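You operate a simulated robot arm through the tools that you are given. There is no shell and no other tool.

You are at the controls of a simulated two-armed robot. One attempt, no reset.

JOB
Stop the rollers, power off and lift roller 2 into the rack's free blue slot.
Fine: lock the steel bar again; the other rollers stay in. Where these are worked on the way, their far stop is far enough and under half their travel is too little: steel bar.

It is judged by the outcome, as a careful person would: the job done as asked, and still so three seconds after it is handed in. It fails if anything else is knocked over, pushed out of place, dropped, spilled or broken.

ROBOT AND FRAMES
Two 7-joint arms with three-finger grippers on one trunk that stands fixed in place. Base frame: the origin is at the foot of the trunk, x ahead of it, y to its left, z up; the work surface is at about z = 860. Units: mm, degrees, N and s.
The left shoulder is at [22, 154, 1051], the right one opposite. With the tool pointing down near the work surface each hand reaches from about 160 to 600 mm from the base axis, measured 20 degrees to its own side. Payload 2.69 kg a hand.
The tool frame of a hand sits at the grasp point between the pads (the TCP): z along the fingers, y along the line on which they close. The tips reach 29 mm beyond it. The gripper opens to 120 mm; its body begins 78 mm behind the TCP.
Orientation is that of the tool frame in the base frame, as [roll, pitch, yaw] about the fixed x, y, z axes, in that order (R = Rz(yaw) Ry(pitch) Rx(roll)). With the fingers straight down and closing along the base's y, the tool's x points along the base's -x, its y along +y and its z along -z.

CONTROLS
- The arms move only by the tool move_arm. It takes "left_motion", "right_motion" or both (then of equal length, played together; a hand with none holds still); each is a list of rows, each a list of 7 numbers: the shift along the base's x, y, z in mm, then the turn, a rotation vector about the base's x, y, z in degrees, then the opening, from 0 (shut) to 1 (fully open). In form: [[dx, dy, dz, wx, wy, wz, gripper], ...]. A call has 1 to 20 rows; each row is the pose to reach, as a shift and turn from the pose commanded when the call began. Each row takes 0.2 s and may step no farther than 50 mm and 8.6 degrees from the row before; otherwise, or with a gripper value out of range, the whole call is refused. A pose out of reach is approached as far as the arm can. The call stops where the force on the tool passes 50 N (or 10 N more than at its start, if that is more) or the arm is blocked; 0.2 s more then pass. The fingers move at their own pace (about 136.2 mm/s each) and stop on an object; they squeeze with about 24 N. The grip force told is the motor's: it shows also when the fingers shut on nothing. Time passes only in rows, and 0.2 s behind the last, so rows that repeat a pose let the fingers close. It gives the time, the measured TCP pose, the force on the tool (base axes), the opening and the grip force at its end, in the units of the frame above (readings bear some noise), with the torque about the TCP (base axes, N m) and any sound that the robot's microphone picked up.
- Cameras (640 x 400 px; columns grow to the right, rows downward): "scene" is now at [116.7, -37.4, 1249.9]; the picture's right is [-0.40, -0.92, 0.00], its down [-0.08, 0.03, -1.00] and it looks along [0.91, -0.40, -0.08] (base axes); focal length 222 px, centre (320, 200). "left" rides on the left gripper at [63, 0, -104] in its tool frame; the picture's right is [0.00, 1.00, 0.00], its down [-0.83, 0.00, -0.56] and it looks along [-0.56, 0.00, 0.83] (tool axes); focal length 275 px, centre (320, 200). "right" rides on the right gripper at [63, 0, -104] in its tool frame; the picture's right is [0.00, 1.00, 0.00], its down [-0.83, 0.00, -0.56] and it looks along [-0.56, 0.00, 0.83] (tool axes); focal length 275 px, centre (320, 200). There is no depth. A picture from a camera that has moved, and an enlarged one, comes with that camera's place and axes in the base frame and with its lens.
- grab_frame(camera): a new picture of that camera. It takes no simulated time.
- lift_body(by): moves the trunk up (or, below 0, down) by that many mm; the arms and the scene camera ride with it, the base frame stays. It gives what a move gives, with no picture.
- turn_head(pan, tilt): turns the head with the scene camera to pan (to the left, within 80 degrees either way) and tilt (down, from -29 to 69), counted from straight ahead of the robot (the tilt from the chest, where the trunk bows). It gives what a move gives.
- enlarge(camera, box): a new picture of the part [left, top, right, bottom] of that camera's present view, enlarged. It takes no simulated time.
- job_done(): hands the job in; it is judged then, once.

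Places have to be worked out from the pictures, the camera data and where the tool is seen. Open the grippers and draw the arms clear of the work before you hand the job in, unless the task says otherwise.

The tools are called after "Call:" by a JSON object that holds its "method" and its "body". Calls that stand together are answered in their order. move_arm: Moves the arms, as the interface text tells. Its arguments: {"type":"object","properties":{"left_motion":{"type":"array","items":{"type":"array","items":{"type":"number"}}},"right_motion":{"type":"array","items":{"type":"array","items":{"type":"number"}}}},"required":[]} The other tools are called the same way: lift_body (by) moves the trunk up or down; turn_head (pan, tilt) turns the head that bears the scene camera; grab_frame (camera) takes a picture; enlarge (camera, box) takes an enlarged picture of a part of a camera's view; job_done () hands the job in.

At the start:

```text
time_s: 0.0
left_tool_pos: [281.6, -2.4, 1209.2]
left_orientation: [-179.9, 0.1, 180.0]
left_contact_force: [-0.7, 1.0, -1.0]
left_moment: [0.02, -0.01, 0.02]
left_gripper_width: 120.0
left_finger_force: 0.0
right_tool_pos: [292.4, -366.5, 1208.8]
right_orientation: [-179.9, 0.0, -180.0]
right_contact_force: [0.0, 0.6, -0.2]
right_moment: [-0.01, 0.03, 0.0]
right_gripper_width: 119.8
right_finger_force: 0.1
trunk travel left (down, up): [-413.0, 25.0]
head pan, tilt (commanded): [-23.5, 4.8]
```

scene: 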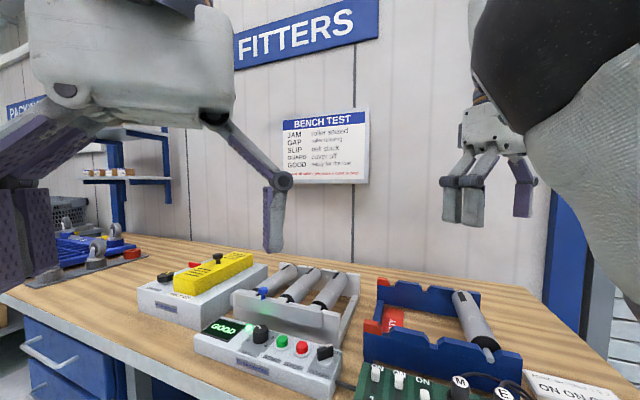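
right: 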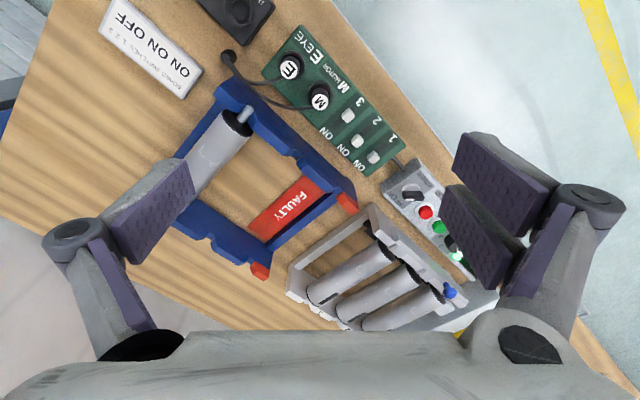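
left: 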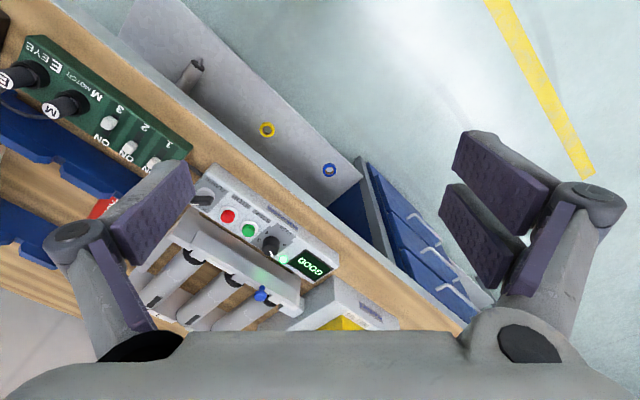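

I begin by looking closely at the bench from the present cameras before moving anything.

Call:
{"method": "enlarge", "body": {"camera": "scene", "box": [120, 230, 380, 400]}}

Call:
{"method": "enlarge", "body": {"camera": "scene", "box": [340, 250, 640, 400]}}

Call:
{"method": "enlarge", "body": {"camera": "right", "box": [240, 160, 520, 340]}}

Call:
{"method": "enlarge", "body": {"camera": "left", "box": [100, 160, 420, 340]}}

Call:
{"method": "enlarge", "body": {"camera": "scene", "box": [270, 100, 380, 190]}}

```text
2.35 times, centred on (250, 315) of scene
camera zoom: at [116.7, -37.4, 1249.9], right [-0.4, -0.92, 0.0], down [-0.08, 0.03, -1.0], along [0.91, -0.4, -0.08], focal length 521 px, centre (485, -71)
```

zoom: 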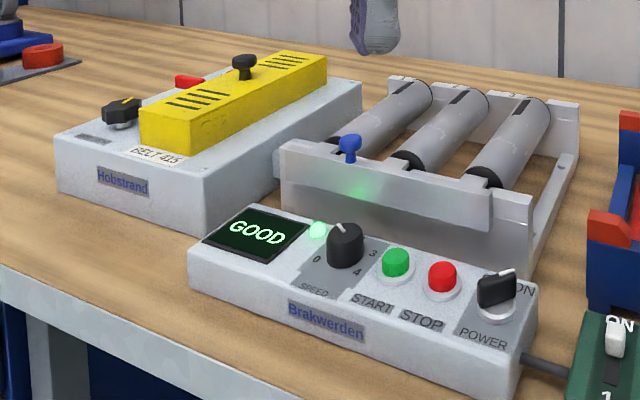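

```text
2.13 times, centred on (490, 325) of scene
camera zoom: at [116.7, -37.4, 1249.9], right [-0.4, -0.92, 0.0], down [-0.08, 0.03, -1.0], along [0.91, -0.4, -0.08], focal length 473 px, centre (-43, -67)
```

zoom: 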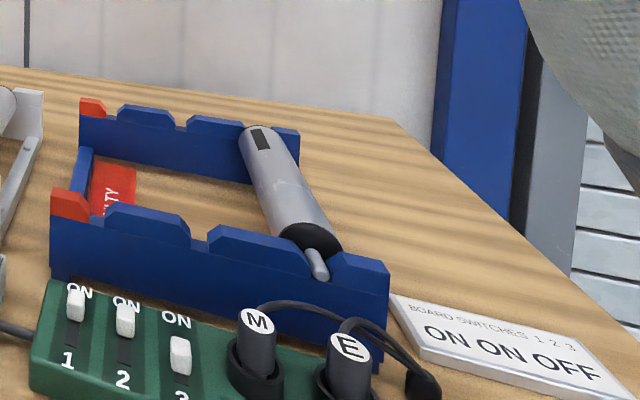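

```text
2.22 times, centred on (380, 250) of right
camera zoom: at [228.7, -366.3, 1312.3], right [0.0, 1.0, 0.0], down [0.83, 0.0, 0.56], along [0.56, 0.0, -0.83], focal length 612 px, centre (187, 89)
```

zoom: 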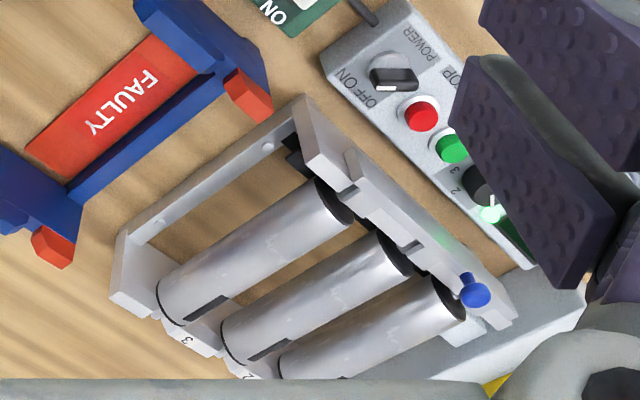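

```text
2.00 times, centred on (260, 250) of left
camera zoom: at [217.5, -1.6, 1313.1], right [0.0, 1.0, 0.0], down [0.83, 0.0, 0.56], along [0.56, 0.0, -0.83], focal length 551 px, centre (440, 100)
```

zoom: 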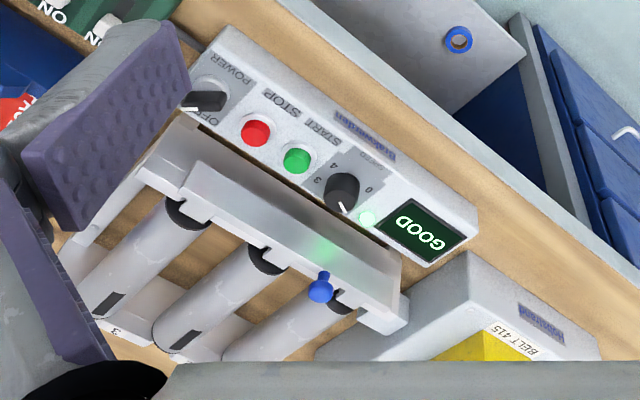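

```text
4.44 times, centred on (325, 145) of scene
camera zoom: at [116.7, -37.4, 1249.9], right [-0.4, -0.92, 0.0], down [-0.08, 0.03, -1.0], along [0.91, -0.4, -0.08], focal length 985 px, centre (298, 444)
```

zoom: 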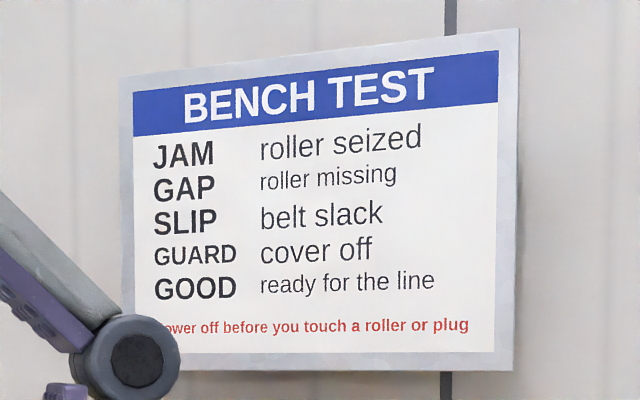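

The steel bar with the blue knob sits along the front of the roller frame; the panel has START, STOP and a POWER turn knob. I tilt the head down for a better overall view.

Call:
{"method": "turn_head", "body": {"pan": -25, "tilt": 35}}

Call:
{"method": "grab_frame", "body": {"camera": "scene"}}

```text
time_s: 0.9
left_tool_pos: [283.2, -3.4, 1205.8]
left_orientation: [-180.0, -0.1, -179.8]
left_contact_force: [35.2, -1.4, -27.8]
left_moment: [-0.11, 1.68, -0.18]
left_gripper_width: 119.8
left_finger_force: 0.0
right_tool_pos: [292.4, -366.7, 1207.5]
right_orientation: [-179.9, 0.1, -179.9]
right_contact_force: [-0.1, -0.2, -0.1]
right_moment: [0.01, -0.02, 0.03]
right_gripper_width: 119.9
right_finger_force: 0.1
trunk travel left (down, up): [-413.0, 25.0]
head pan, tilt (commanded): [-25.0, 35.0]
```

```text
taken
camera scene: at [115.5, -38.6, 1211.7], right [-0.42, -0.91, 0.0], down [-0.43, 0.2, -0.88], along [0.8, -0.37, -0.47], focal length 222 px, centre (320, 200)
```

scene: 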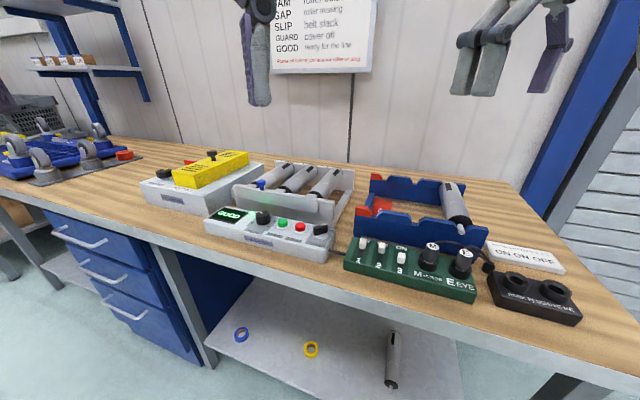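

The left tool reads about 45 N after the tilt, so the head is apparently pressing on the left wrist. I move the left hand forward and to the left away from it.

Call:
{"method": "move_arm", "body": {"left_motion": [[15, 15, 0, 0, 0, 0, 1], [30, 45, 0, 0, 0, 0, 1], [40, 90, 0, 0, 0, 0, 1], [40, 135, 0, 0, 0, 0, 1], [40, 180, 0, 0, 0, 0, 1]]}}

Call:
{"method": "grab_frame", "body": {"camera": "scene"}}

```text
time_s: 2.1
left_tool_pos: [323.2, 174.3, 1206.9]
left_orientation: [-179.8, 0.1, -180.0]
left_contact_force: [-0.7, 0.5, -0.9]
left_moment: [0.0, 0.01, 0.0]
left_gripper_width: 120.1
left_finger_force: 0.0
left hand out of reach, approached as far as the arm can: row 5
right_tool_pos: [292.2, -366.0, 1207.5]
right_orientation: [-180.0, -0.1, 179.8]
right_contact_force: [0.8, -0.8, 0.4]
right_moment: [-0.02, 0.06, 0.0]
right_gripper_width: 119.9
right_finger_force: 0.1
trunk travel left (down, up): [-413.0, 25.0]
head pan, tilt (commanded): [-25.0, 35.0]
```

```text
taken
camera scene: at [115.5, -36.1, 1208.9], right [-0.4, -0.92, 0.0], down [-0.46, 0.2, -0.86], along [0.79, -0.35, -0.5], focal length 222 px, centre (320, 200)
```

scene: 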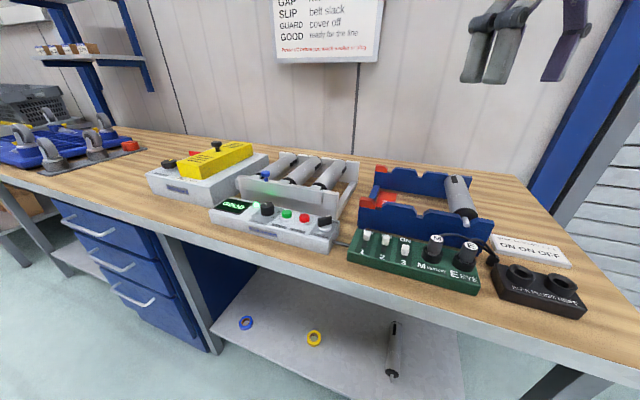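

The left arm is free now. I enlarge the scene to locate the frame, rack and control panel.

Call:
{"method": "enlarge", "body": {"camera": "scene", "box": [200, 140, 370, 260]}}

Call:
{"method": "enlarge", "body": {"camera": "scene", "box": [330, 150, 510, 300]}}

Call:
{"method": "grab_frame", "body": {"camera": "right"}}

Call:
{"method": "grab_frame", "body": {"camera": "left"}}

```text
3.33 times, centred on (285, 200) of scene
camera zoom: at [115.5, -36.1, 1208.9], right [-0.4, -0.92, 0.0], down [-0.46, 0.2, -0.86], along [0.79, -0.35, -0.5], focal length 739 px, centre (437, 200)
```

zoom: 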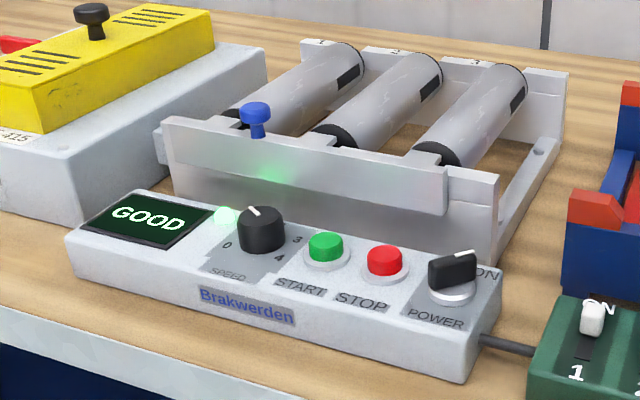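

```text
2.67 times, centred on (420, 225) of scene
camera zoom: at [115.5, -36.1, 1208.9], right [-0.4, -0.92, 0.0], down [-0.46, 0.2, -0.86], along [0.79, -0.35, -0.5], focal length 591 px, centre (53, 133)
```

zoom: 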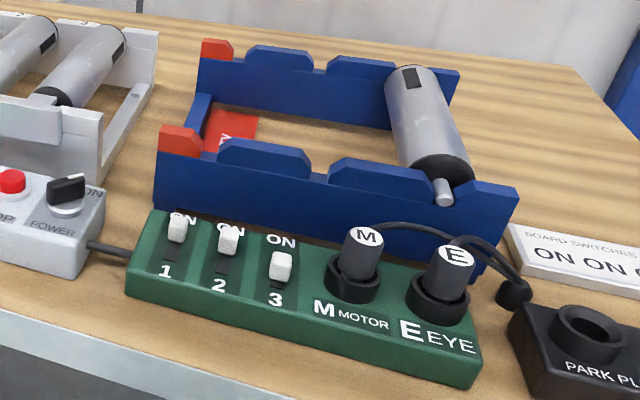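

```text
taken
camera right: at [228.9, -366.0, 1312.0], right [0.0, 1.0, 0.0], down [0.83, 0.0, 0.56], along [0.56, 0.0, -0.83], focal length 275 px, centre (320, 200)
```

right: 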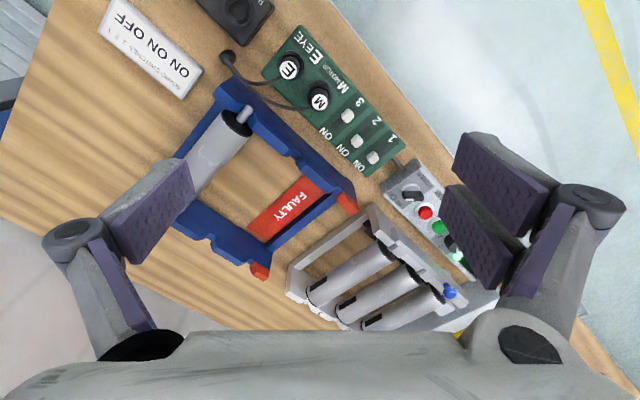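

```text
taken
camera left: at [259.3, 177.1, 1311.7], right [0.0, 1.0, 0.0], down [0.83, 0.0, 0.56], along [0.56, 0.0, -0.83], focal length 275 px, centre (320, 200)
```

left: 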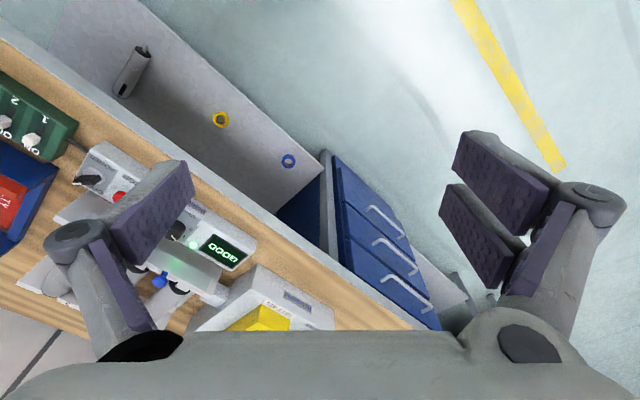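

From triangulation the bench is turned about 45° to my base; STOP is near (522,-175,913), POWER near (484,-209,918). I bring the right hand above the area, turned -45°, to get a square-on view of the frame and panel.

Call:
{"method": "move_arm", "body": {"right_motion": [[26, 27, -5, 0, 0, -7.5, 1], [52, 55, -10, 0, 0, -15, 1], [78, 82, -20, 0, 0, -22.5, 1], [104, 110, -30, 0, 0, -30, 1], [130, 138, -45, 0, 0, -37.5, 1], [158, 166, -58, 0, 0, -45, 1]]}}

Call:
{"method": "grab_frame", "body": {"camera": "right"}}

Call:
{"method": "grab_frame", "body": {"camera": "scene"}}

```text
time_s: 3.5
left_tool_pos: [323.3, 173.2, 1206.9]
left_orientation: [-179.8, 0.1, 179.9]
left_contact_force: [0.4, -1.0, -0.6]
left_moment: [-0.01, 0.04, 0.01]
left_gripper_width: 120.3
left_finger_force: 0.1
right_tool_pos: [448.6, -199.8, 1150.5]
right_orientation: [-180.0, 0.1, 135.0]
right_contact_force: [1.3, 0.0, 0.0]
right_moment: [0.0, 0.04, -0.01]
right_gripper_width: 120.1
right_finger_force: 0.1
trunk travel left (down, up): [-413.0, 25.0]
head pan, tilt (commanded): [-25.0, 35.0]
```

```text
taken
camera right: at [404.0, -154.7, 1254.2], right [0.7, 0.71, 0.0], down [0.59, -0.58, 0.56], along [0.4, -0.39, -0.83], focal length 275 px, centre (320, 200)
```

right: 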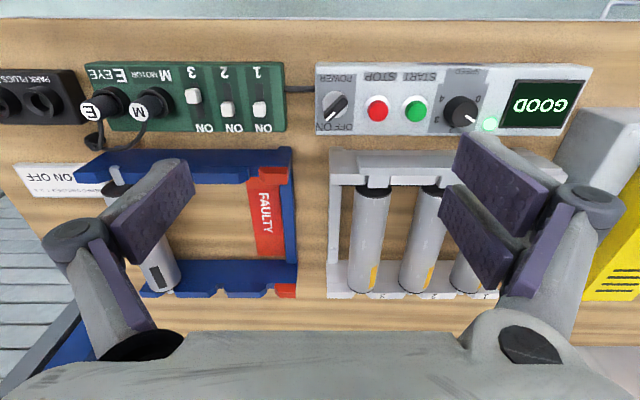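

```text
taken
camera scene: at [113.0, -37.7, 1201.3], right [-0.42, -0.91, 0.0], down [-0.52, 0.24, -0.82], along [0.74, -0.35, -0.57], focal length 222 px, centre (320, 200)
```

scene: 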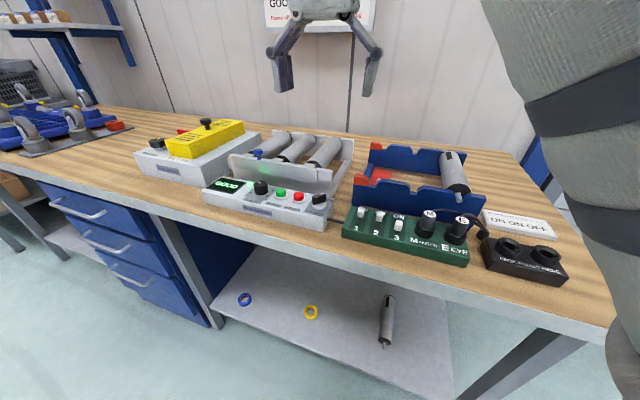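

The view is now square to the bench, confirming the 45° turn. I zoom in on the frame, the panel and the rack.

Call:
{"method": "enlarge", "body": {"camera": "right", "box": [310, 50, 630, 310]}}

Call:
{"method": "enlarge", "body": {"camera": "right", "box": [70, 130, 310, 310]}}

Call:
{"method": "enlarge", "body": {"camera": "scene", "box": [190, 110, 370, 240]}}

```text
1.54 times, centred on (470, 180) of right
camera zoom: at [404.0, -154.7, 1254.2], right [0.7, 0.71, 0.0], down [0.59, -0.58, 0.56], along [0.4, -0.39, -0.83], focal length 424 px, centre (89, 231)
```

zoom: 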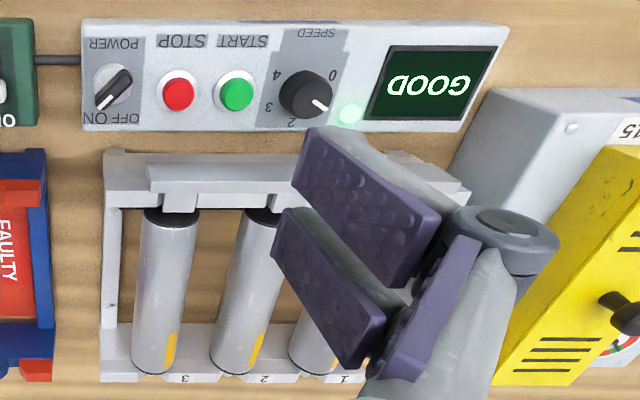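

```text
2.22 times, centred on (190, 220) of right
camera zoom: at [404.0, -154.7, 1254.2], right [0.7, 0.71, 0.0], down [0.59, -0.58, 0.56], along [0.4, -0.39, -0.83], focal length 612 px, centre (609, 156)
```

zoom: 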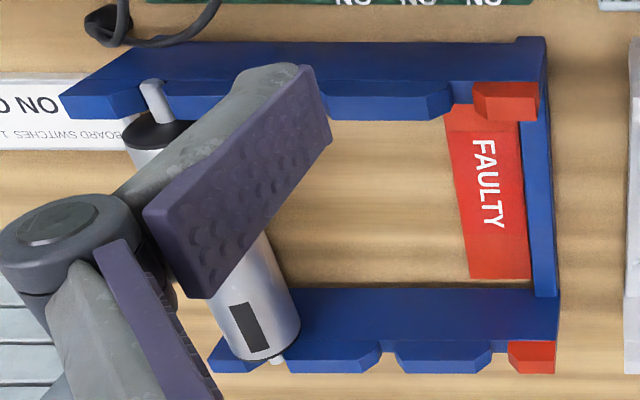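

```text
3.08 times, centred on (280, 175) of scene
camera zoom: at [113.0, -37.7, 1201.3], right [-0.42, -0.91, 0.0], down [-0.52, 0.24, -0.82], along [0.74, -0.35, -0.57], focal length 682 px, centre (443, 277)
```

zoom: 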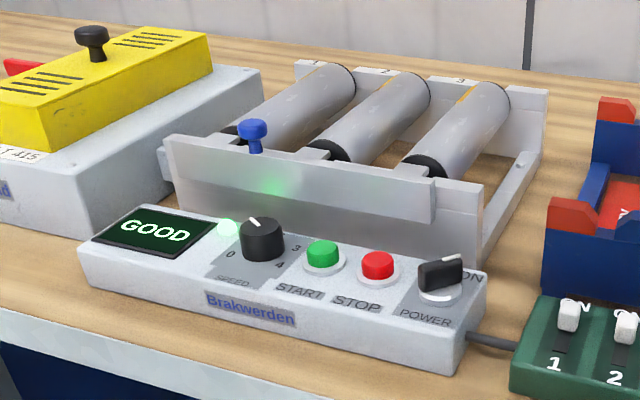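

I judge STOP at about (522,-174,913), POWER lever centre at about (482,-207, top 925), blue bar knob at (650,-120,983). Next I shut the right gripper and bring it above STOP at a safe height.

Call:
{"method": "move_arm", "body": {"right_motion": [[20, 8, -45, 0, 0, 0, 0.5], [40, 18, -90, 0, 0, 0, 0], [60, 28, -130, 0, 0, 0, 0], [67, 30, -165, 0, 0, 0, 0], [67, 30, -165, 0, 0, 0, 0]]}}

Call:
{"method": "grab_frame", "body": {"camera": "right"}}

Call:
{"method": "grab_frame", "body": {"camera": "scene"}}

```text
refused: row 2 steps farther than a row can; nothing moved
```

```text
taken
camera right: at [404.0, -154.7, 1254.2], right [0.7, 0.71, 0.0], down [0.59, -0.58, 0.56], along [0.4, -0.39, -0.83], focal length 275 px, centre (320, 200)
```

right: 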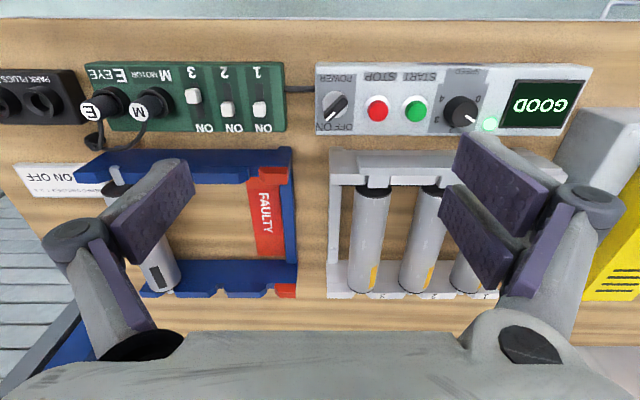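

```text
taken
camera scene: at [113.0, -37.7, 1201.3], right [-0.42, -0.91, 0.0], down [-0.52, 0.24, -0.82], along [0.74, -0.35, -0.57], focal length 222 px, centre (320, 200)
```

scene: 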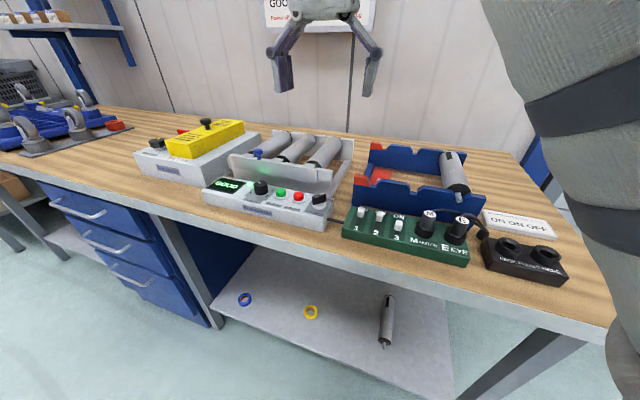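

The second row was slightly too long a step, so nothing moved. I repeat it with smaller steps.

Call:
{"method": "move_arm", "body": {"right_motion": [[14, 6, -33, 0, 0, 0, 0.5], [28, 12, -66, 0, 0, 0, 0], [42, 18, -100, 0, 0, 0, 0], [56, 24, -133, 0, 0, 0, 0], [67, 30, -162, 0, 0, 0, 0], [67, 30, -162, 0, 0, 0, 0]]}}

Call:
{"method": "grab_frame", "body": {"camera": "right"}}

Call:
{"method": "grab_frame", "body": {"camera": "scene"}}

```text
time_s: 5.0
left_tool_pos: [323.0, 174.5, 1206.9]
left_orientation: [-179.9, 0.2, -179.9]
left_contact_force: [0.3, 0.5, 0.0]
left_moment: [0.05, -0.02, -0.01]
left_gripper_width: 120.2
left_finger_force: 0.2
right_tool_pos: [515.4, -172.4, 988.7]
right_orientation: [-180.0, 0.1, 135.0]
right_contact_force: [-0.2, 0.5, 0.7]
right_moment: [-0.05, -0.03, 0.02]
right_gripper_width: 0.0
right_finger_force: 24.4
trunk travel left (down, up): [-413.0, 25.0]
head pan, tilt (commanded): [-25.0, 35.0]
```

```text
taken
camera right: at [471.5, -127.4, 1092.2], right [0.7, 0.71, 0.0], down [0.59, -0.59, 0.56], along [0.4, -0.39, -0.83], focal length 275 px, centre (320, 200)
```

right: 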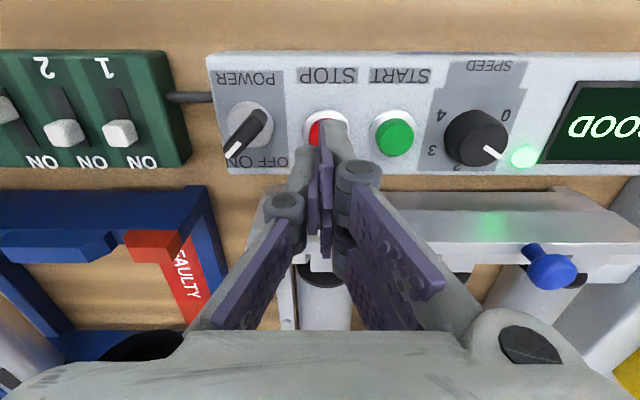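

```text
taken
camera scene: at [112.0, -37.9, 1201.5], right [-0.42, -0.91, 0.0], down [-0.52, 0.24, -0.82], along [0.74, -0.35, -0.57], focal length 222 px, centre (320, 200)
```

scene: 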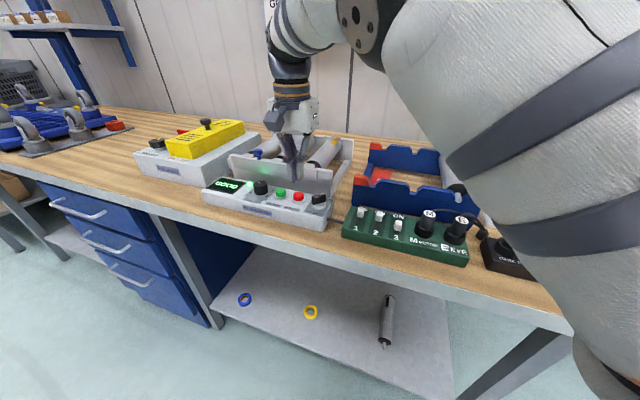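

The closed tips are right over STOP (s≈246, d≈491 in bench axes). I descend gently onto the button in small steps.

Call:
{"method": "move_arm", "body": {"right_motion": [[2, 2, -15, 0, 0, 0, 0], [3, 3, -30, 0, 0, 0, 0], [3, 3, -38, 0, 0, 0, 0], [3, 3, -42, 0, 0, 0, 0], [3, 3, -45, 0, 0, 0, 0], [3, 3, -48, 0, 0, 0, 0]]}}

Call:
{"method": "grab_frame", "body": {"camera": "right"}}

Call:
{"method": "enlarge", "body": {"camera": "scene", "box": [190, 110, 370, 240]}}

```text
time_s: 6.3
left_tool_pos: [321.9, 175.0, 1207.1]
left_orientation: [-179.9, 0.2, 180.0]
left_contact_force: [0.1, -0.2, 0.7]
left_moment: [-0.03, 0.03, 0.0]
left_gripper_width: 119.9
left_finger_force: 0.0
right_tool_pos: [521.0, -167.6, 940.8]
right_orientation: [179.9, 0.1, 135.1]
right_contact_force: [-0.7, 0.0, 2.8]
right_moment: [-0.01, 0.01, 0.01]
right_gripper_width: 6.2
right_finger_force: 28.6
trunk travel left (down, up): [-413.0, 25.0]
head pan, tilt (commanded): [-25.0, 35.0]
```

```text
taken
camera right: at [474.8, -123.4, 1044.3], right [0.7, 0.71, 0.0], down [0.59, -0.58, 0.56], along [0.4, -0.39, -0.83], focal length 275 px, centre (320, 200)
```

right: 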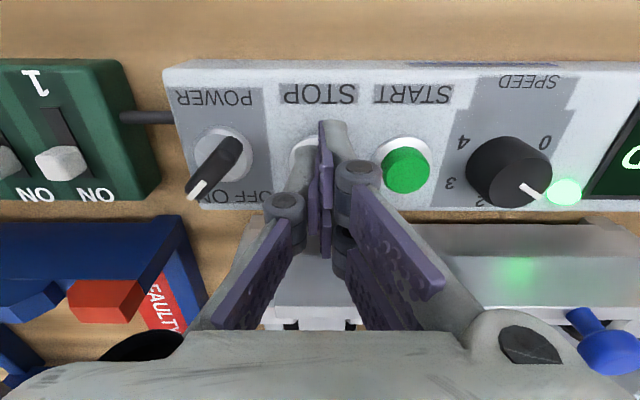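

```text
3.08 times, centred on (280, 175) of scene
camera zoom: at [112.1, -37.9, 1201.5], right [-0.42, -0.91, 0.0], down [-0.52, 0.24, -0.82], along [0.74, -0.35, -0.57], focal length 682 px, centre (443, 277)
```

zoom: 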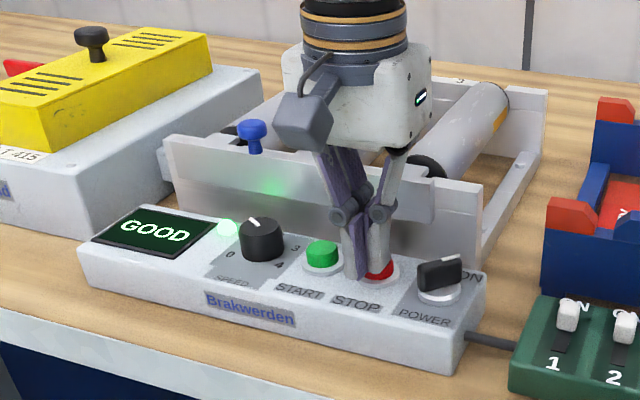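

Tips are at z≈912, only 2.8 N so far and the fingers were nudged apart slightly. I shift 3 mm back toward the button's centre and press a few mm more.

Call:
{"method": "move_arm", "body": {"right_motion": [[0, 0, 6, 0, 0, 0, 0], [-3, -3, 6, 0, 0, 0, 0], [-3, -3, 6, 0, 0, 0, 0], [-3, -3, 0, 0, 0, 0, 0], [-3, -3, -3, 0, 0, 0, 0], [-3, -3, -5, 0, 0, 0, 0]]}}

Call:
{"method": "grab_frame", "body": {"camera": "right"}}

Call:
{"method": "enlarge", "body": {"camera": "scene", "box": [190, 110, 370, 240]}}

```text
time_s: 7.8
left_tool_pos: [322.9, 174.9, 1207.1]
left_orientation: [-179.8, 0.2, 179.9]
left_contact_force: [-0.7, 0.1, 0.4]
left_moment: [-0.03, -0.01, 0.0]
left_gripper_width: 119.9
left_finger_force: 0.0
right_tool_pos: [517.6, -170.8, 936.2]
right_orientation: [179.8, 0.2, 135.0]
right_contact_force: [3.9, 0.5, 8.2]
right_moment: [0.0, -0.1, 0.02]
right_gripper_width: 6.1
right_finger_force: 28.6
trunk travel left (down, up): [-413.0, 25.0]
head pan, tilt (commanded): [-25.0, 35.0]
heard: click
```

```text
taken
camera right: at [471.4, -125.5, 1040.7], right [0.7, 0.71, 0.0], down [0.59, -0.58, 0.56], along [0.4, -0.39, -0.83], focal length 275 px, centre (320, 200)
```

right: 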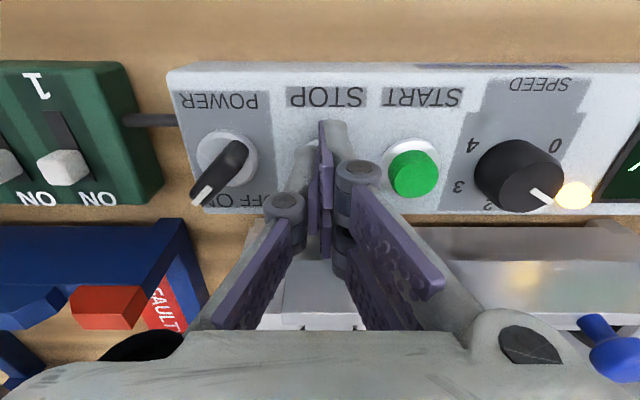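

```text
3.08 times, centred on (280, 175) of scene
camera zoom: at [112.1, -37.7, 1201.6], right [-0.42, -0.91, 0.0], down [-0.52, 0.24, -0.82], along [0.74, -0.35, -0.57], focal length 682 px, centre (443, 277)
```

zoom: 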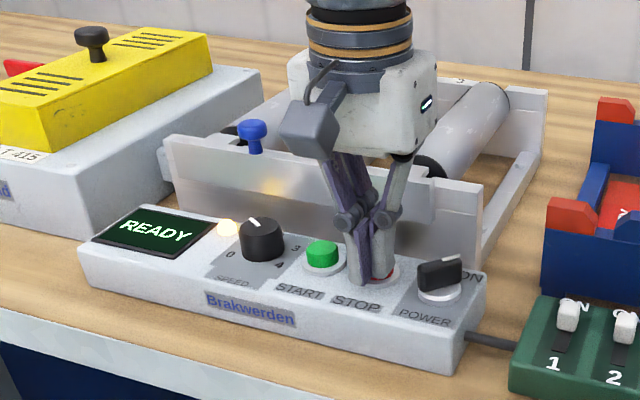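

STOP clicked, the display says READY and the lamp is amber. I lift off, turn the hand another -45° so the fingers close across the POWER lever, and look.

Call:
{"method": "move_arm", "body": {"right_motion": [[0, 0, 20, 0, 0, 0, 0], [0, 0, 60, 0, 0, 0, 0], [-5, -5, 75, 0, 0, -7.5, 0], [-11, -11, 80, 0, 0, -15, 0.1], [-17, -17, 80, 0, 0, -22.5, 0.3], [-23, -23, 80, 0, 0, -30, 0.3], [-29, -29, 80, 0, 0, -37.5, 0.3], [-35, -35, 80, 0, 0, -45, 0.3], [-35, -35, 80, 0, 0, -45, 0.3]]}}

Call:
{"method": "grab_frame", "body": {"camera": "right"}}

Call:
{"method": "enlarge", "body": {"camera": "scene", "box": [190, 110, 370, 240]}}

```text
time_s: 9.8
left_tool_pos: [323.4, 174.2, 1207.5]
left_orientation: [-179.9, 0.1, -180.0]
left_contact_force: [0.9, 0.2, 0.4]
left_moment: [0.03, 0.0, 0.02]
left_gripper_width: 120.1
left_finger_force: 0.1
right_tool_pos: [480.9, -205.7, 1015.0]
right_orientation: [180.0, 0.0, 90.0]
right_contact_force: [0.6, -0.6, -0.7]
right_moment: [0.0, 0.01, -0.02]
right_gripper_width: 36.0
right_finger_force: 0.0
trunk travel left (down, up): [-413.0, 25.0]
head pan, tilt (commanded): [-25.0, 35.0]
```

```text
taken
camera right: at [481.5, -142.3, 1119.9], right [1.0, 0.0, 0.0], down [0.0, -0.83, 0.56], along [0.0, -0.56, -0.83], focal length 275 px, centre (320, 200)
```

right: 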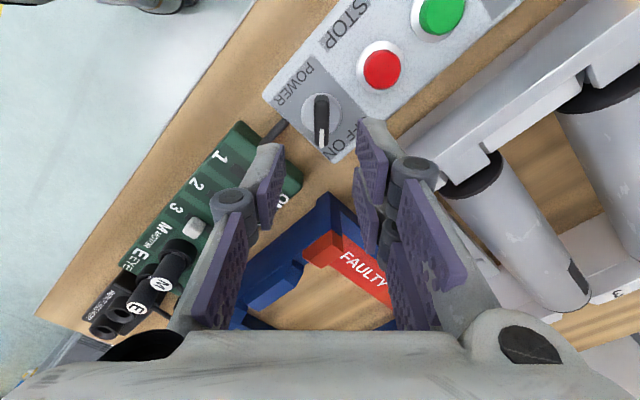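

```text
3.08 times, centred on (280, 175) of scene
camera zoom: at [112.5, -37.9, 1201.4], right [-0.42, -0.91, 0.0], down [-0.52, 0.24, -0.82], along [0.74, -0.35, -0.57], focal length 682 px, centre (443, 277)
```

zoom: 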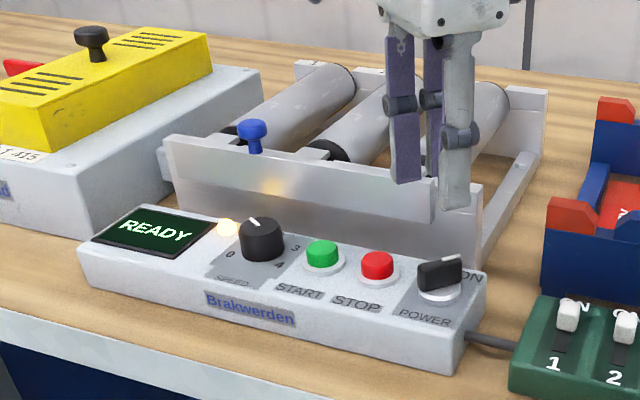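

The READY state holds. The POWER lever's pivot computes to about (482,-207) with the lever along base y (ON). I narrow the fingers to ~26 mm and descend straddling the lever.

Call:
{"method": "move_arm", "body": {"right_motion": [[1, -1, -30, 0, 0, 0, 0.22], [1, -1, -55, 0, 0, 0, 0.22], [1, -1, -68, 0, 0, 0, 0.22], [1, -1, -74, 0, 0, 0, 0.22], [1, -1, -76, 0, 0, 0, 0.22]]}}

Call:
{"method": "grab_frame", "body": {"camera": "right"}}

Call:
{"method": "enlarge", "body": {"camera": "scene", "box": [190, 110, 370, 240]}}

```text
time_s: 10.9
left_tool_pos: [322.9, 175.0, 1208.0]
left_orientation: [-179.9, 0.1, -180.0]
left_contact_force: [-0.5, 0.6, 0.0]
left_moment: [0.02, 0.01, -0.04]
left_gripper_width: 120.1
left_finger_force: 0.0
right_tool_pos: [483.0, -205.2, 938.7]
right_orientation: [-179.9, 0.1, 90.0]
right_contact_force: [-0.3, -0.6, -0.1]
right_moment: [0.03, 0.0, 0.01]
right_gripper_width: 26.2
right_finger_force: 0.1
trunk travel left (down, up): [-413.0, 25.0]
head pan, tilt (commanded): [-25.0, 35.0]
```

```text
taken
camera right: at [482.8, -142.3, 1043.2], right [1.0, 0.0, 0.0], down [0.0, -0.83, 0.56], along [0.0, -0.56, -0.83], focal length 275 px, centre (320, 200)
```

right: 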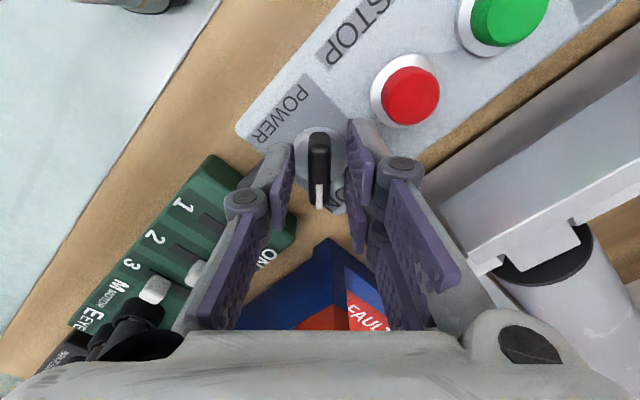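

```text
3.08 times, centred on (280, 175) of scene
camera zoom: at [112.5, -38.0, 1201.4], right [-0.42, -0.91, 0.0], down [-0.52, 0.24, -0.82], along [0.74, -0.35, -0.57], focal length 682 px, centre (443, 277)
```

zoom: 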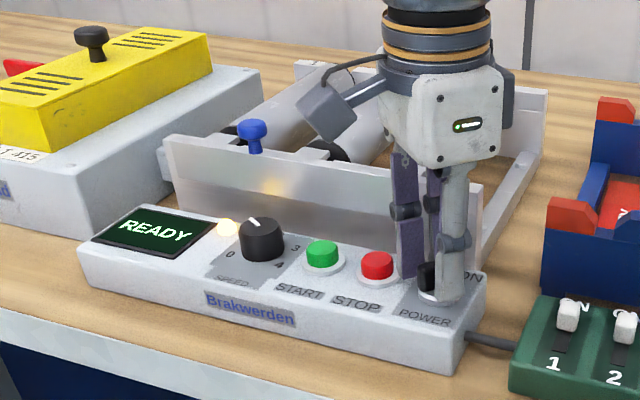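

The lever sits centred between the fingers with STOP clear. I close on it.

Call:
{"method": "move_arm", "body": {"right_motion": [[0, -1, 0, 0, 0, 0, 0.1], [0, -1, 0, 0, 0, 0, 0], [0, -1, 0, 0, 0, 0, 0]]}}

Call:
{"method": "grab_frame", "body": {"camera": "right"}}

```text
time_s: 11.8
left_tool_pos: [322.9, 174.7, 1207.8]
left_orientation: [-179.8, 0.2, -179.9]
left_contact_force: [0.0, -0.2, 0.5]
left_moment: [0.04, 0.0, 0.02]
left_gripper_width: 120.1
left_finger_force: 0.0
right_tool_pos: [482.7, -208.1, 938.9]
right_orientation: [-180.0, 0.1, 89.9]
right_contact_force: [-0.5, 2.2, 0.7]
right_moment: [0.2, 0.01, 0.01]
right_gripper_width: 11.0
right_finger_force: 38.0
trunk travel left (down, up): [-413.0, 25.0]
head pan, tilt (commanded): [-25.0, 35.0]
```

```text
taken
camera right: at [482.6, -143.3, 1043.0], right [1.0, 0.0, 0.0], down [0.0, -0.83, 0.56], along [0.0, -0.56, -0.83], focal length 275 px, centre (320, 200)
```

right: 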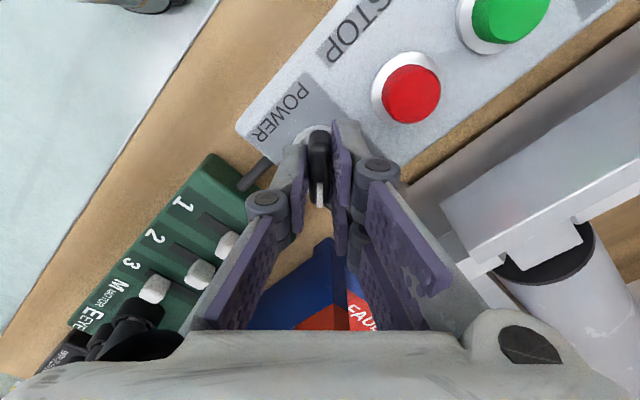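

The fingers hold the lever (11 mm). I turn it counter-clockwise from ON toward OFF, about 90°.

Call:
{"method": "move_arm", "body": {"right_motion": [[0, -1, 0, 0, 0, 7.5, 0], [0, -1, 0, 0, 0, 15, 0], [0, -1, 0, 0, 0, 22.5, 0], [0, -1, 0, 0, 0, 30, 0], [0, -1, 0, 0, 0, 37.5, 0], [0, -1, 0, 0, 0, 45, 0], [0, -1, 0, 0, 0, 52.5, 0], [0, -1, 0, 0, 0, 60, 0], [0, -1, 0, 0, 0, 67.5, 0], [0, -1, 0, 0, 0, 75, 0], [0, -1, 0, 0, 0, 82.5, 0], [0, -1, 0, 0, 0, 88, 0]]}}

Call:
{"method": "grab_frame", "body": {"camera": "right"}}

Call:
{"method": "enlarge", "body": {"camera": "scene", "box": [190, 110, 370, 240]}}

```text
time_s: 14.3
left_tool_pos: [321.6, 175.7, 1206.6]
left_orientation: [-179.7, 0.1, 179.9]
left_contact_force: [-0.3, -0.1, 0.0]
left_moment: [0.0, -0.02, -0.01]
left_gripper_width: 120.1
left_finger_force: 0.1
right_tool_pos: [483.1, -207.7, 937.7]
right_orientation: [-179.9, -0.1, 178.1]
right_contact_force: [-10.6, 13.9, -11.1]
right_moment: [0.33, -0.4, 0.02]
right_gripper_width: 11.0
right_finger_force: 38.7
trunk travel left (down, up): [-413.0, 25.0]
head pan, tilt (commanded): [-25.0, 35.0]
```

```text
taken
camera right: at [419.6, -204.8, 1043.1], right [0.03, 1.0, 0.0], down [0.83, -0.02, 0.55], along [0.55, -0.02, -0.83], focal length 275 px, centre (320, 200)
```

right: 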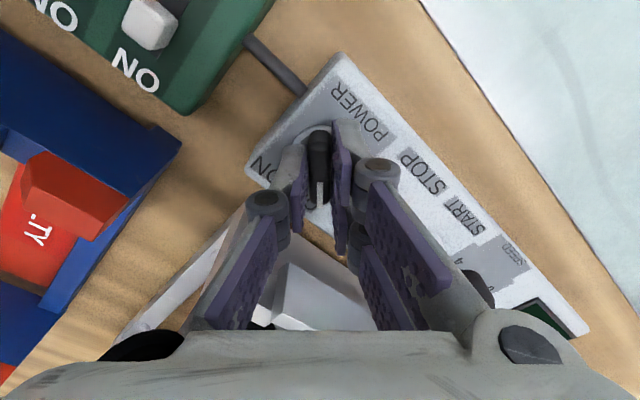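

```text
3.08 times, centred on (280, 175) of scene
camera zoom: at [111.8, -36.6, 1201.4], right [-0.42, -0.91, 0.0], down [-0.52, 0.24, -0.82], along [0.74, -0.35, -0.57], focal length 682 px, centre (443, 277)
```

zoom: 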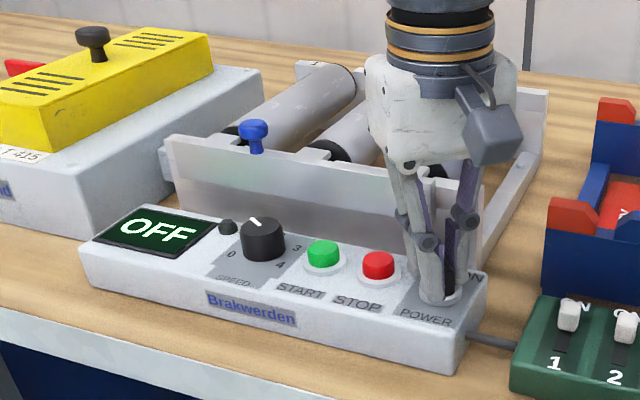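

The display now reads OFF. I release the lever, opening a little, and lift straight up.

Call:
{"method": "move_arm", "body": {"right_motion": [[0, 0, 0, 0, 0, 0, 0.2], [0, 0, 0, 0, 0, 0, 0.22], [0, 0, 25, 0, 0, 0, 0.22], [0, 0, 65, 0, 0, 0, 0.22], [0, 0, 110, 0, 0, 0, 0.22], [-20, 0, 150, 0, 0, 0, 0.22]]}}

Call:
{"method": "enlarge", "body": {"camera": "scene", "box": [190, 110, 370, 240]}}

Call:
{"method": "grab_frame", "body": {"camera": "right"}}

```text
time_s: 15.8
left_tool_pos: [322.2, 175.0, 1208.7]
left_orientation: [-179.8, 0.2, -180.0]
left_contact_force: [0.1, -1.1, 0.8]
left_moment: [-0.02, -0.03, -0.01]
left_gripper_width: 120.2
left_finger_force: 0.1
right_tool_pos: [462.4, -207.4, 1091.7]
right_orientation: [180.0, 0.2, 178.0]
right_contact_force: [-0.3, 0.1, 0.9]
right_moment: [-0.01, -0.02, -0.01]
right_gripper_width: 26.5
right_finger_force: 0.1
trunk travel left (down, up): [-413.0, 25.0]
head pan, tilt (commanded): [-25.0, 35.0]
```

```text
3.08 times, centred on (280, 175) of scene
camera zoom: at [111.3, -37.8, 1201.7], right [-0.42, -0.91, 0.0], down [-0.52, 0.24, -0.82], along [0.74, -0.35, -0.57], focal length 682 px, centre (443, 277)
```

zoom: 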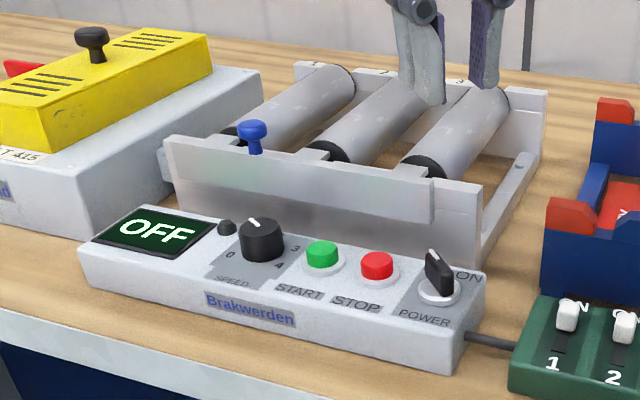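

```text
taken
camera right: at [399.6, -205.0, 1195.8], right [0.03, 1.0, 0.0], down [0.83, -0.03, 0.56], along [0.56, -0.02, -0.83], focal length 275 px, centre (320, 200)
```

right: 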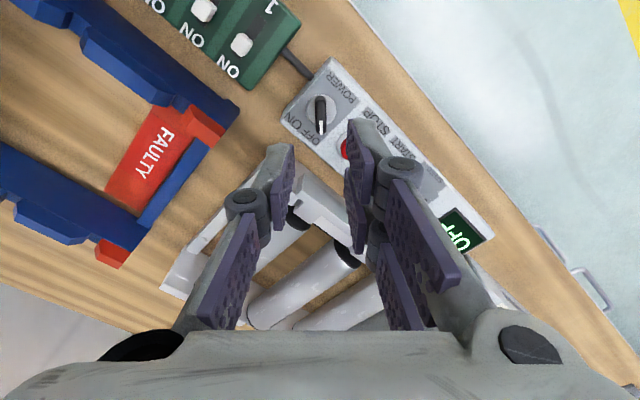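

Power is off. Before working the bar I bring the left hand over as an extra camera, looking at the bar and rollers from the left, staying clear of the right arm.

Call:
{"method": "move_arm", "body": {"left_motion": [[13, -22, -5, 0, 0, -5.5, 1], [26, -45, -10, 0, 0, -11, 1], [39, -68, -15, 0, 0, -17, 1], [52, -91, -20, 0, 0, -23, 1], [65, -114, -25, 0, 0, -29, 1], [78, -137, -30, 0, 0, -35, 1]]}}

Call:
{"method": "grab_frame", "body": {"camera": "left"}}

Call:
{"method": "grab_frame", "body": {"camera": "scene"}}

```text
time_s: 17.1
left_tool_pos: [400.5, 37.4, 1175.4]
left_orientation: [-180.0, 0.2, 144.9]
left_contact_force: [0.1, 0.4, -0.4]
left_moment: [0.04, 0.02, 0.02]
left_gripper_width: 119.8
left_finger_force: 0.0
right_tool_pos: [464.5, -208.4, 1090.5]
right_orientation: [-180.0, 0.0, 178.0]
right_contact_force: [0.0, -0.4, 0.1]
right_moment: [-0.04, 0.02, 0.0]
right_gripper_width: 26.3
right_finger_force: 0.1
trunk travel left (down, up): [-413.0, 25.0]
head pan, tilt (commanded): [-25.0, 35.0]
```

```text
taken
camera left: at [348.1, 75.4, 1280.1], right [0.58, 0.82, 0.0], down [0.68, -0.48, 0.56], along [0.45, -0.32, -0.83], focal length 275 px, centre (320, 200)
```

left: 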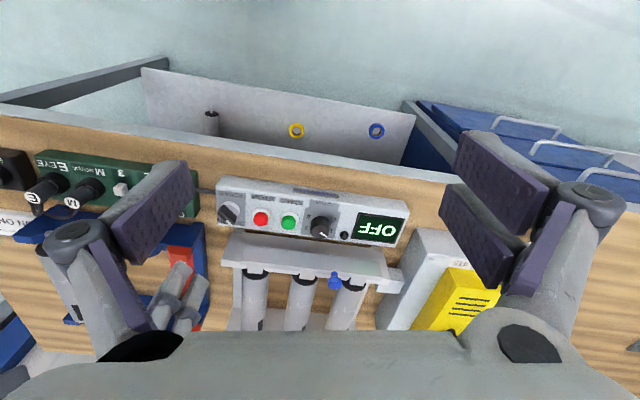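

```text
taken
camera scene: at [112.8, -38.4, 1201.3], right [-0.42, -0.91, 0.0], down [-0.52, 0.24, -0.82], along [0.74, -0.35, -0.57], focal length 222 px, centre (320, 200)
```

scene: 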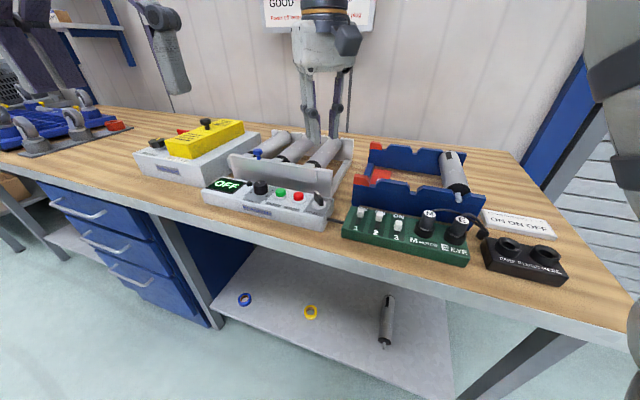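

The left camera now has an unobstructed view of the bar and rollers. I enlarge it.

Call:
{"method": "enlarge", "body": {"camera": "left", "box": [205, 210, 415, 335]}}

Call:
{"method": "enlarge", "body": {"camera": "scene", "box": [215, 120, 365, 210]}}

```text
3.05 times, centred on (310, 272) of left
camera zoom: at [348.1, 75.4, 1280.1], right [0.58, 0.82, 0.0], down [0.68, -0.48, 0.56], along [0.45, -0.32, -0.83], focal length 839 px, centre (350, -21)
```

zoom: 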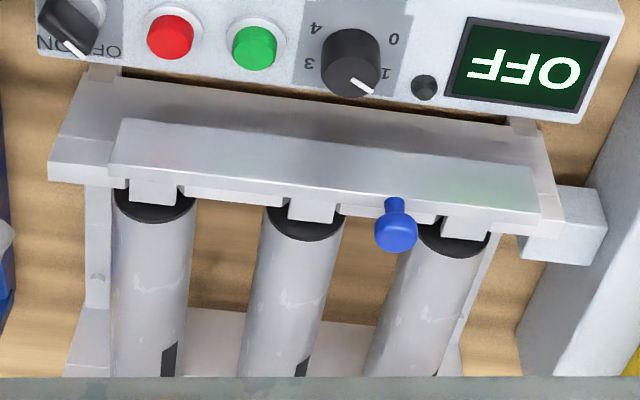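

```text
4.27 times, centred on (290, 165) of scene
camera zoom: at [112.8, -38.4, 1201.3], right [-0.42, -0.91, 0.0], down [-0.52, 0.24, -0.82], along [0.74, -0.35, -0.57], focal length 946 px, centre (448, 349)
```

zoom: 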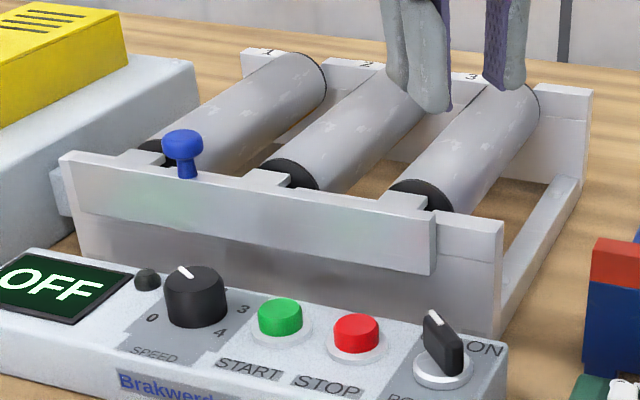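

The bar's tabs cover the three shaft slots and it has room to slide toward the operator's right (-s), about 40–50 mm; knob head near (657,-119), top z≈980, bar top z≈958. I raise the trunk 25 mm for reach first.

Call:
{"method": "lift_body", "body": {"by": 25}}

Call:
{"method": "grab_frame", "body": {"camera": "left"}}

```text
time_s: 17.9
left_tool_pos: [402.5, 38.7, 1200.1]
left_orientation: [-179.8, 0.0, 145.0]
left_contact_force: [0.7, 0.2, -0.8]
left_moment: [0.01, 0.07, 0.0]
left_gripper_width: 120.1
left_finger_force: 0.0
right_tool_pos: [464.4, -209.4, 1112.2]
right_orientation: [-179.9, -0.2, 178.0]
right_contact_force: [0.6, 0.1, -0.2]
right_moment: [0.0, 0.06, 0.0]
right_gripper_width: 26.4
right_finger_force: 0.1
trunk travel left (down, up): [-438.0, 0.0]
head pan, tilt (commanded): [-25.0, 35.0]
```

```text
taken
camera left: at [349.6, 76.0, 1304.0], right [0.58, 0.82, 0.0], down [0.68, -0.48, 0.56], along [0.45, -0.32, -0.83], focal length 275 px, centre (320, 200)
```

left: 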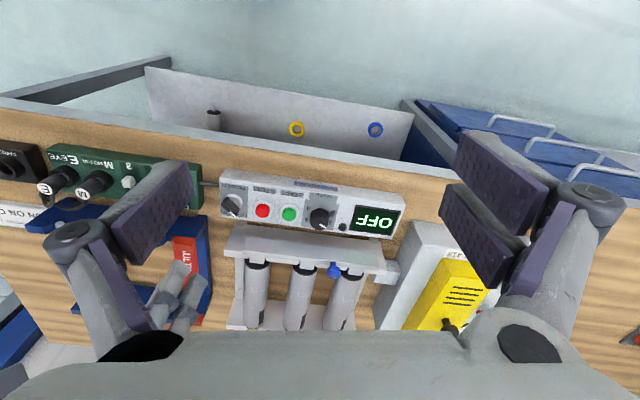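

I retreat the left hand slightly for clearance and bring the right hand, tilted ~33° forward, to hover over the blue knob along the approach line.

Call:
{"method": "move_arm", "body": {"left_motion": [[-8, 15, 0, 0, 0, 0, 1], [-16, 30, 0, 0, 0, 0, 1], [-24, 45, 0, 0, 0, 0, 1], [-30, 60, 0, 0, 0, 0, 1], [-30, 60, 0, 0, 0, 0, 1], [-30, 60, 0, 0, 0, 0, 1]], "right_motion": [[20, 14, -5, -1.05, -5.42, -2.92, 0.4], [46, 31, -12, -2.11, -10.84, -5.83, 0.4], [73, 49, -22, -3.16, -16.27, -8.75, 0.4], [101, 67, -34, -4.21, -21.69, -11.67, 0.4], [129, 86, -47, -5.27, -27.11, -14.58, 0.4], [157, 104, -60, -6.32, -32.53, -17.5, 0.4]]}}

Call:
{"method": "grab_frame", "body": {"camera": "right"}}

Call:
{"method": "grab_frame", "body": {"camera": "left"}}

Call:
{"method": "grab_frame", "body": {"camera": "scene"}}

```text
time_s: 19.3
left_tool_pos: [371.0, 100.0, 1199.4]
left_orientation: [-179.7, 0.0, 144.9]
left_contact_force: [0.3, 1.2, 0.2]
left_moment: [-0.04, 0.04, -0.01]
left_gripper_width: 120.1
left_finger_force: 0.0
right_tool_pos: [623.2, -105.7, 1053.1]
right_orientation: [180.0, 33.0, 159.9]
right_contact_force: [0.3, -0.2, -0.6]
right_moment: [0.0, 0.0, 0.0]
right_gripper_width: 48.2
right_finger_force: 0.0
trunk travel left (down, up): [-438.0, 0.0]
head pan, tilt (commanded): [-25.0, 35.0]
```

```text
taken
camera right: at [519.7, -67.5, 1106.2], right [0.34, 0.94, 0.0], down [0.37, -0.13, 0.92], along [0.86, -0.31, -0.39], focal length 275 px, centre (320, 200)
```

right: 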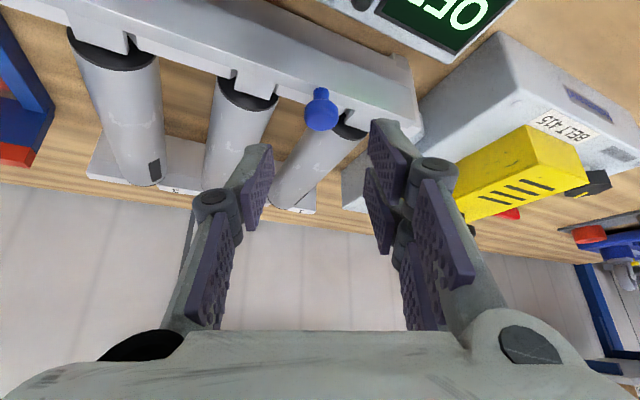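

```text
taken
camera left: at [318.1, 136.9, 1305.0], right [0.58, 0.82, 0.0], down [0.68, -0.48, 0.56], along [0.45, -0.32, -0.83], focal length 275 px, centre (320, 200)
```

left: 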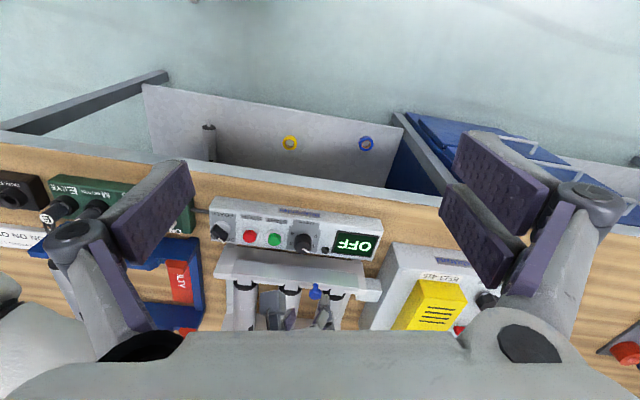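

```text
taken
camera scene: at [82.1, -37.7, 1226.6], right [-0.42, -0.91, 0.0], down [-0.52, 0.24, -0.82], along [0.74, -0.35, -0.57], focal length 222 px, centre (320, 200)
```

scene: 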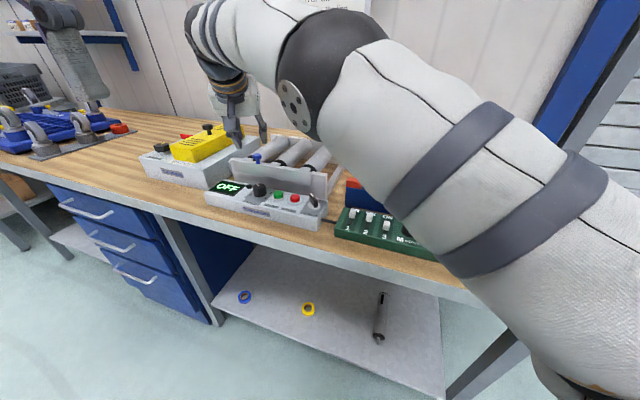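

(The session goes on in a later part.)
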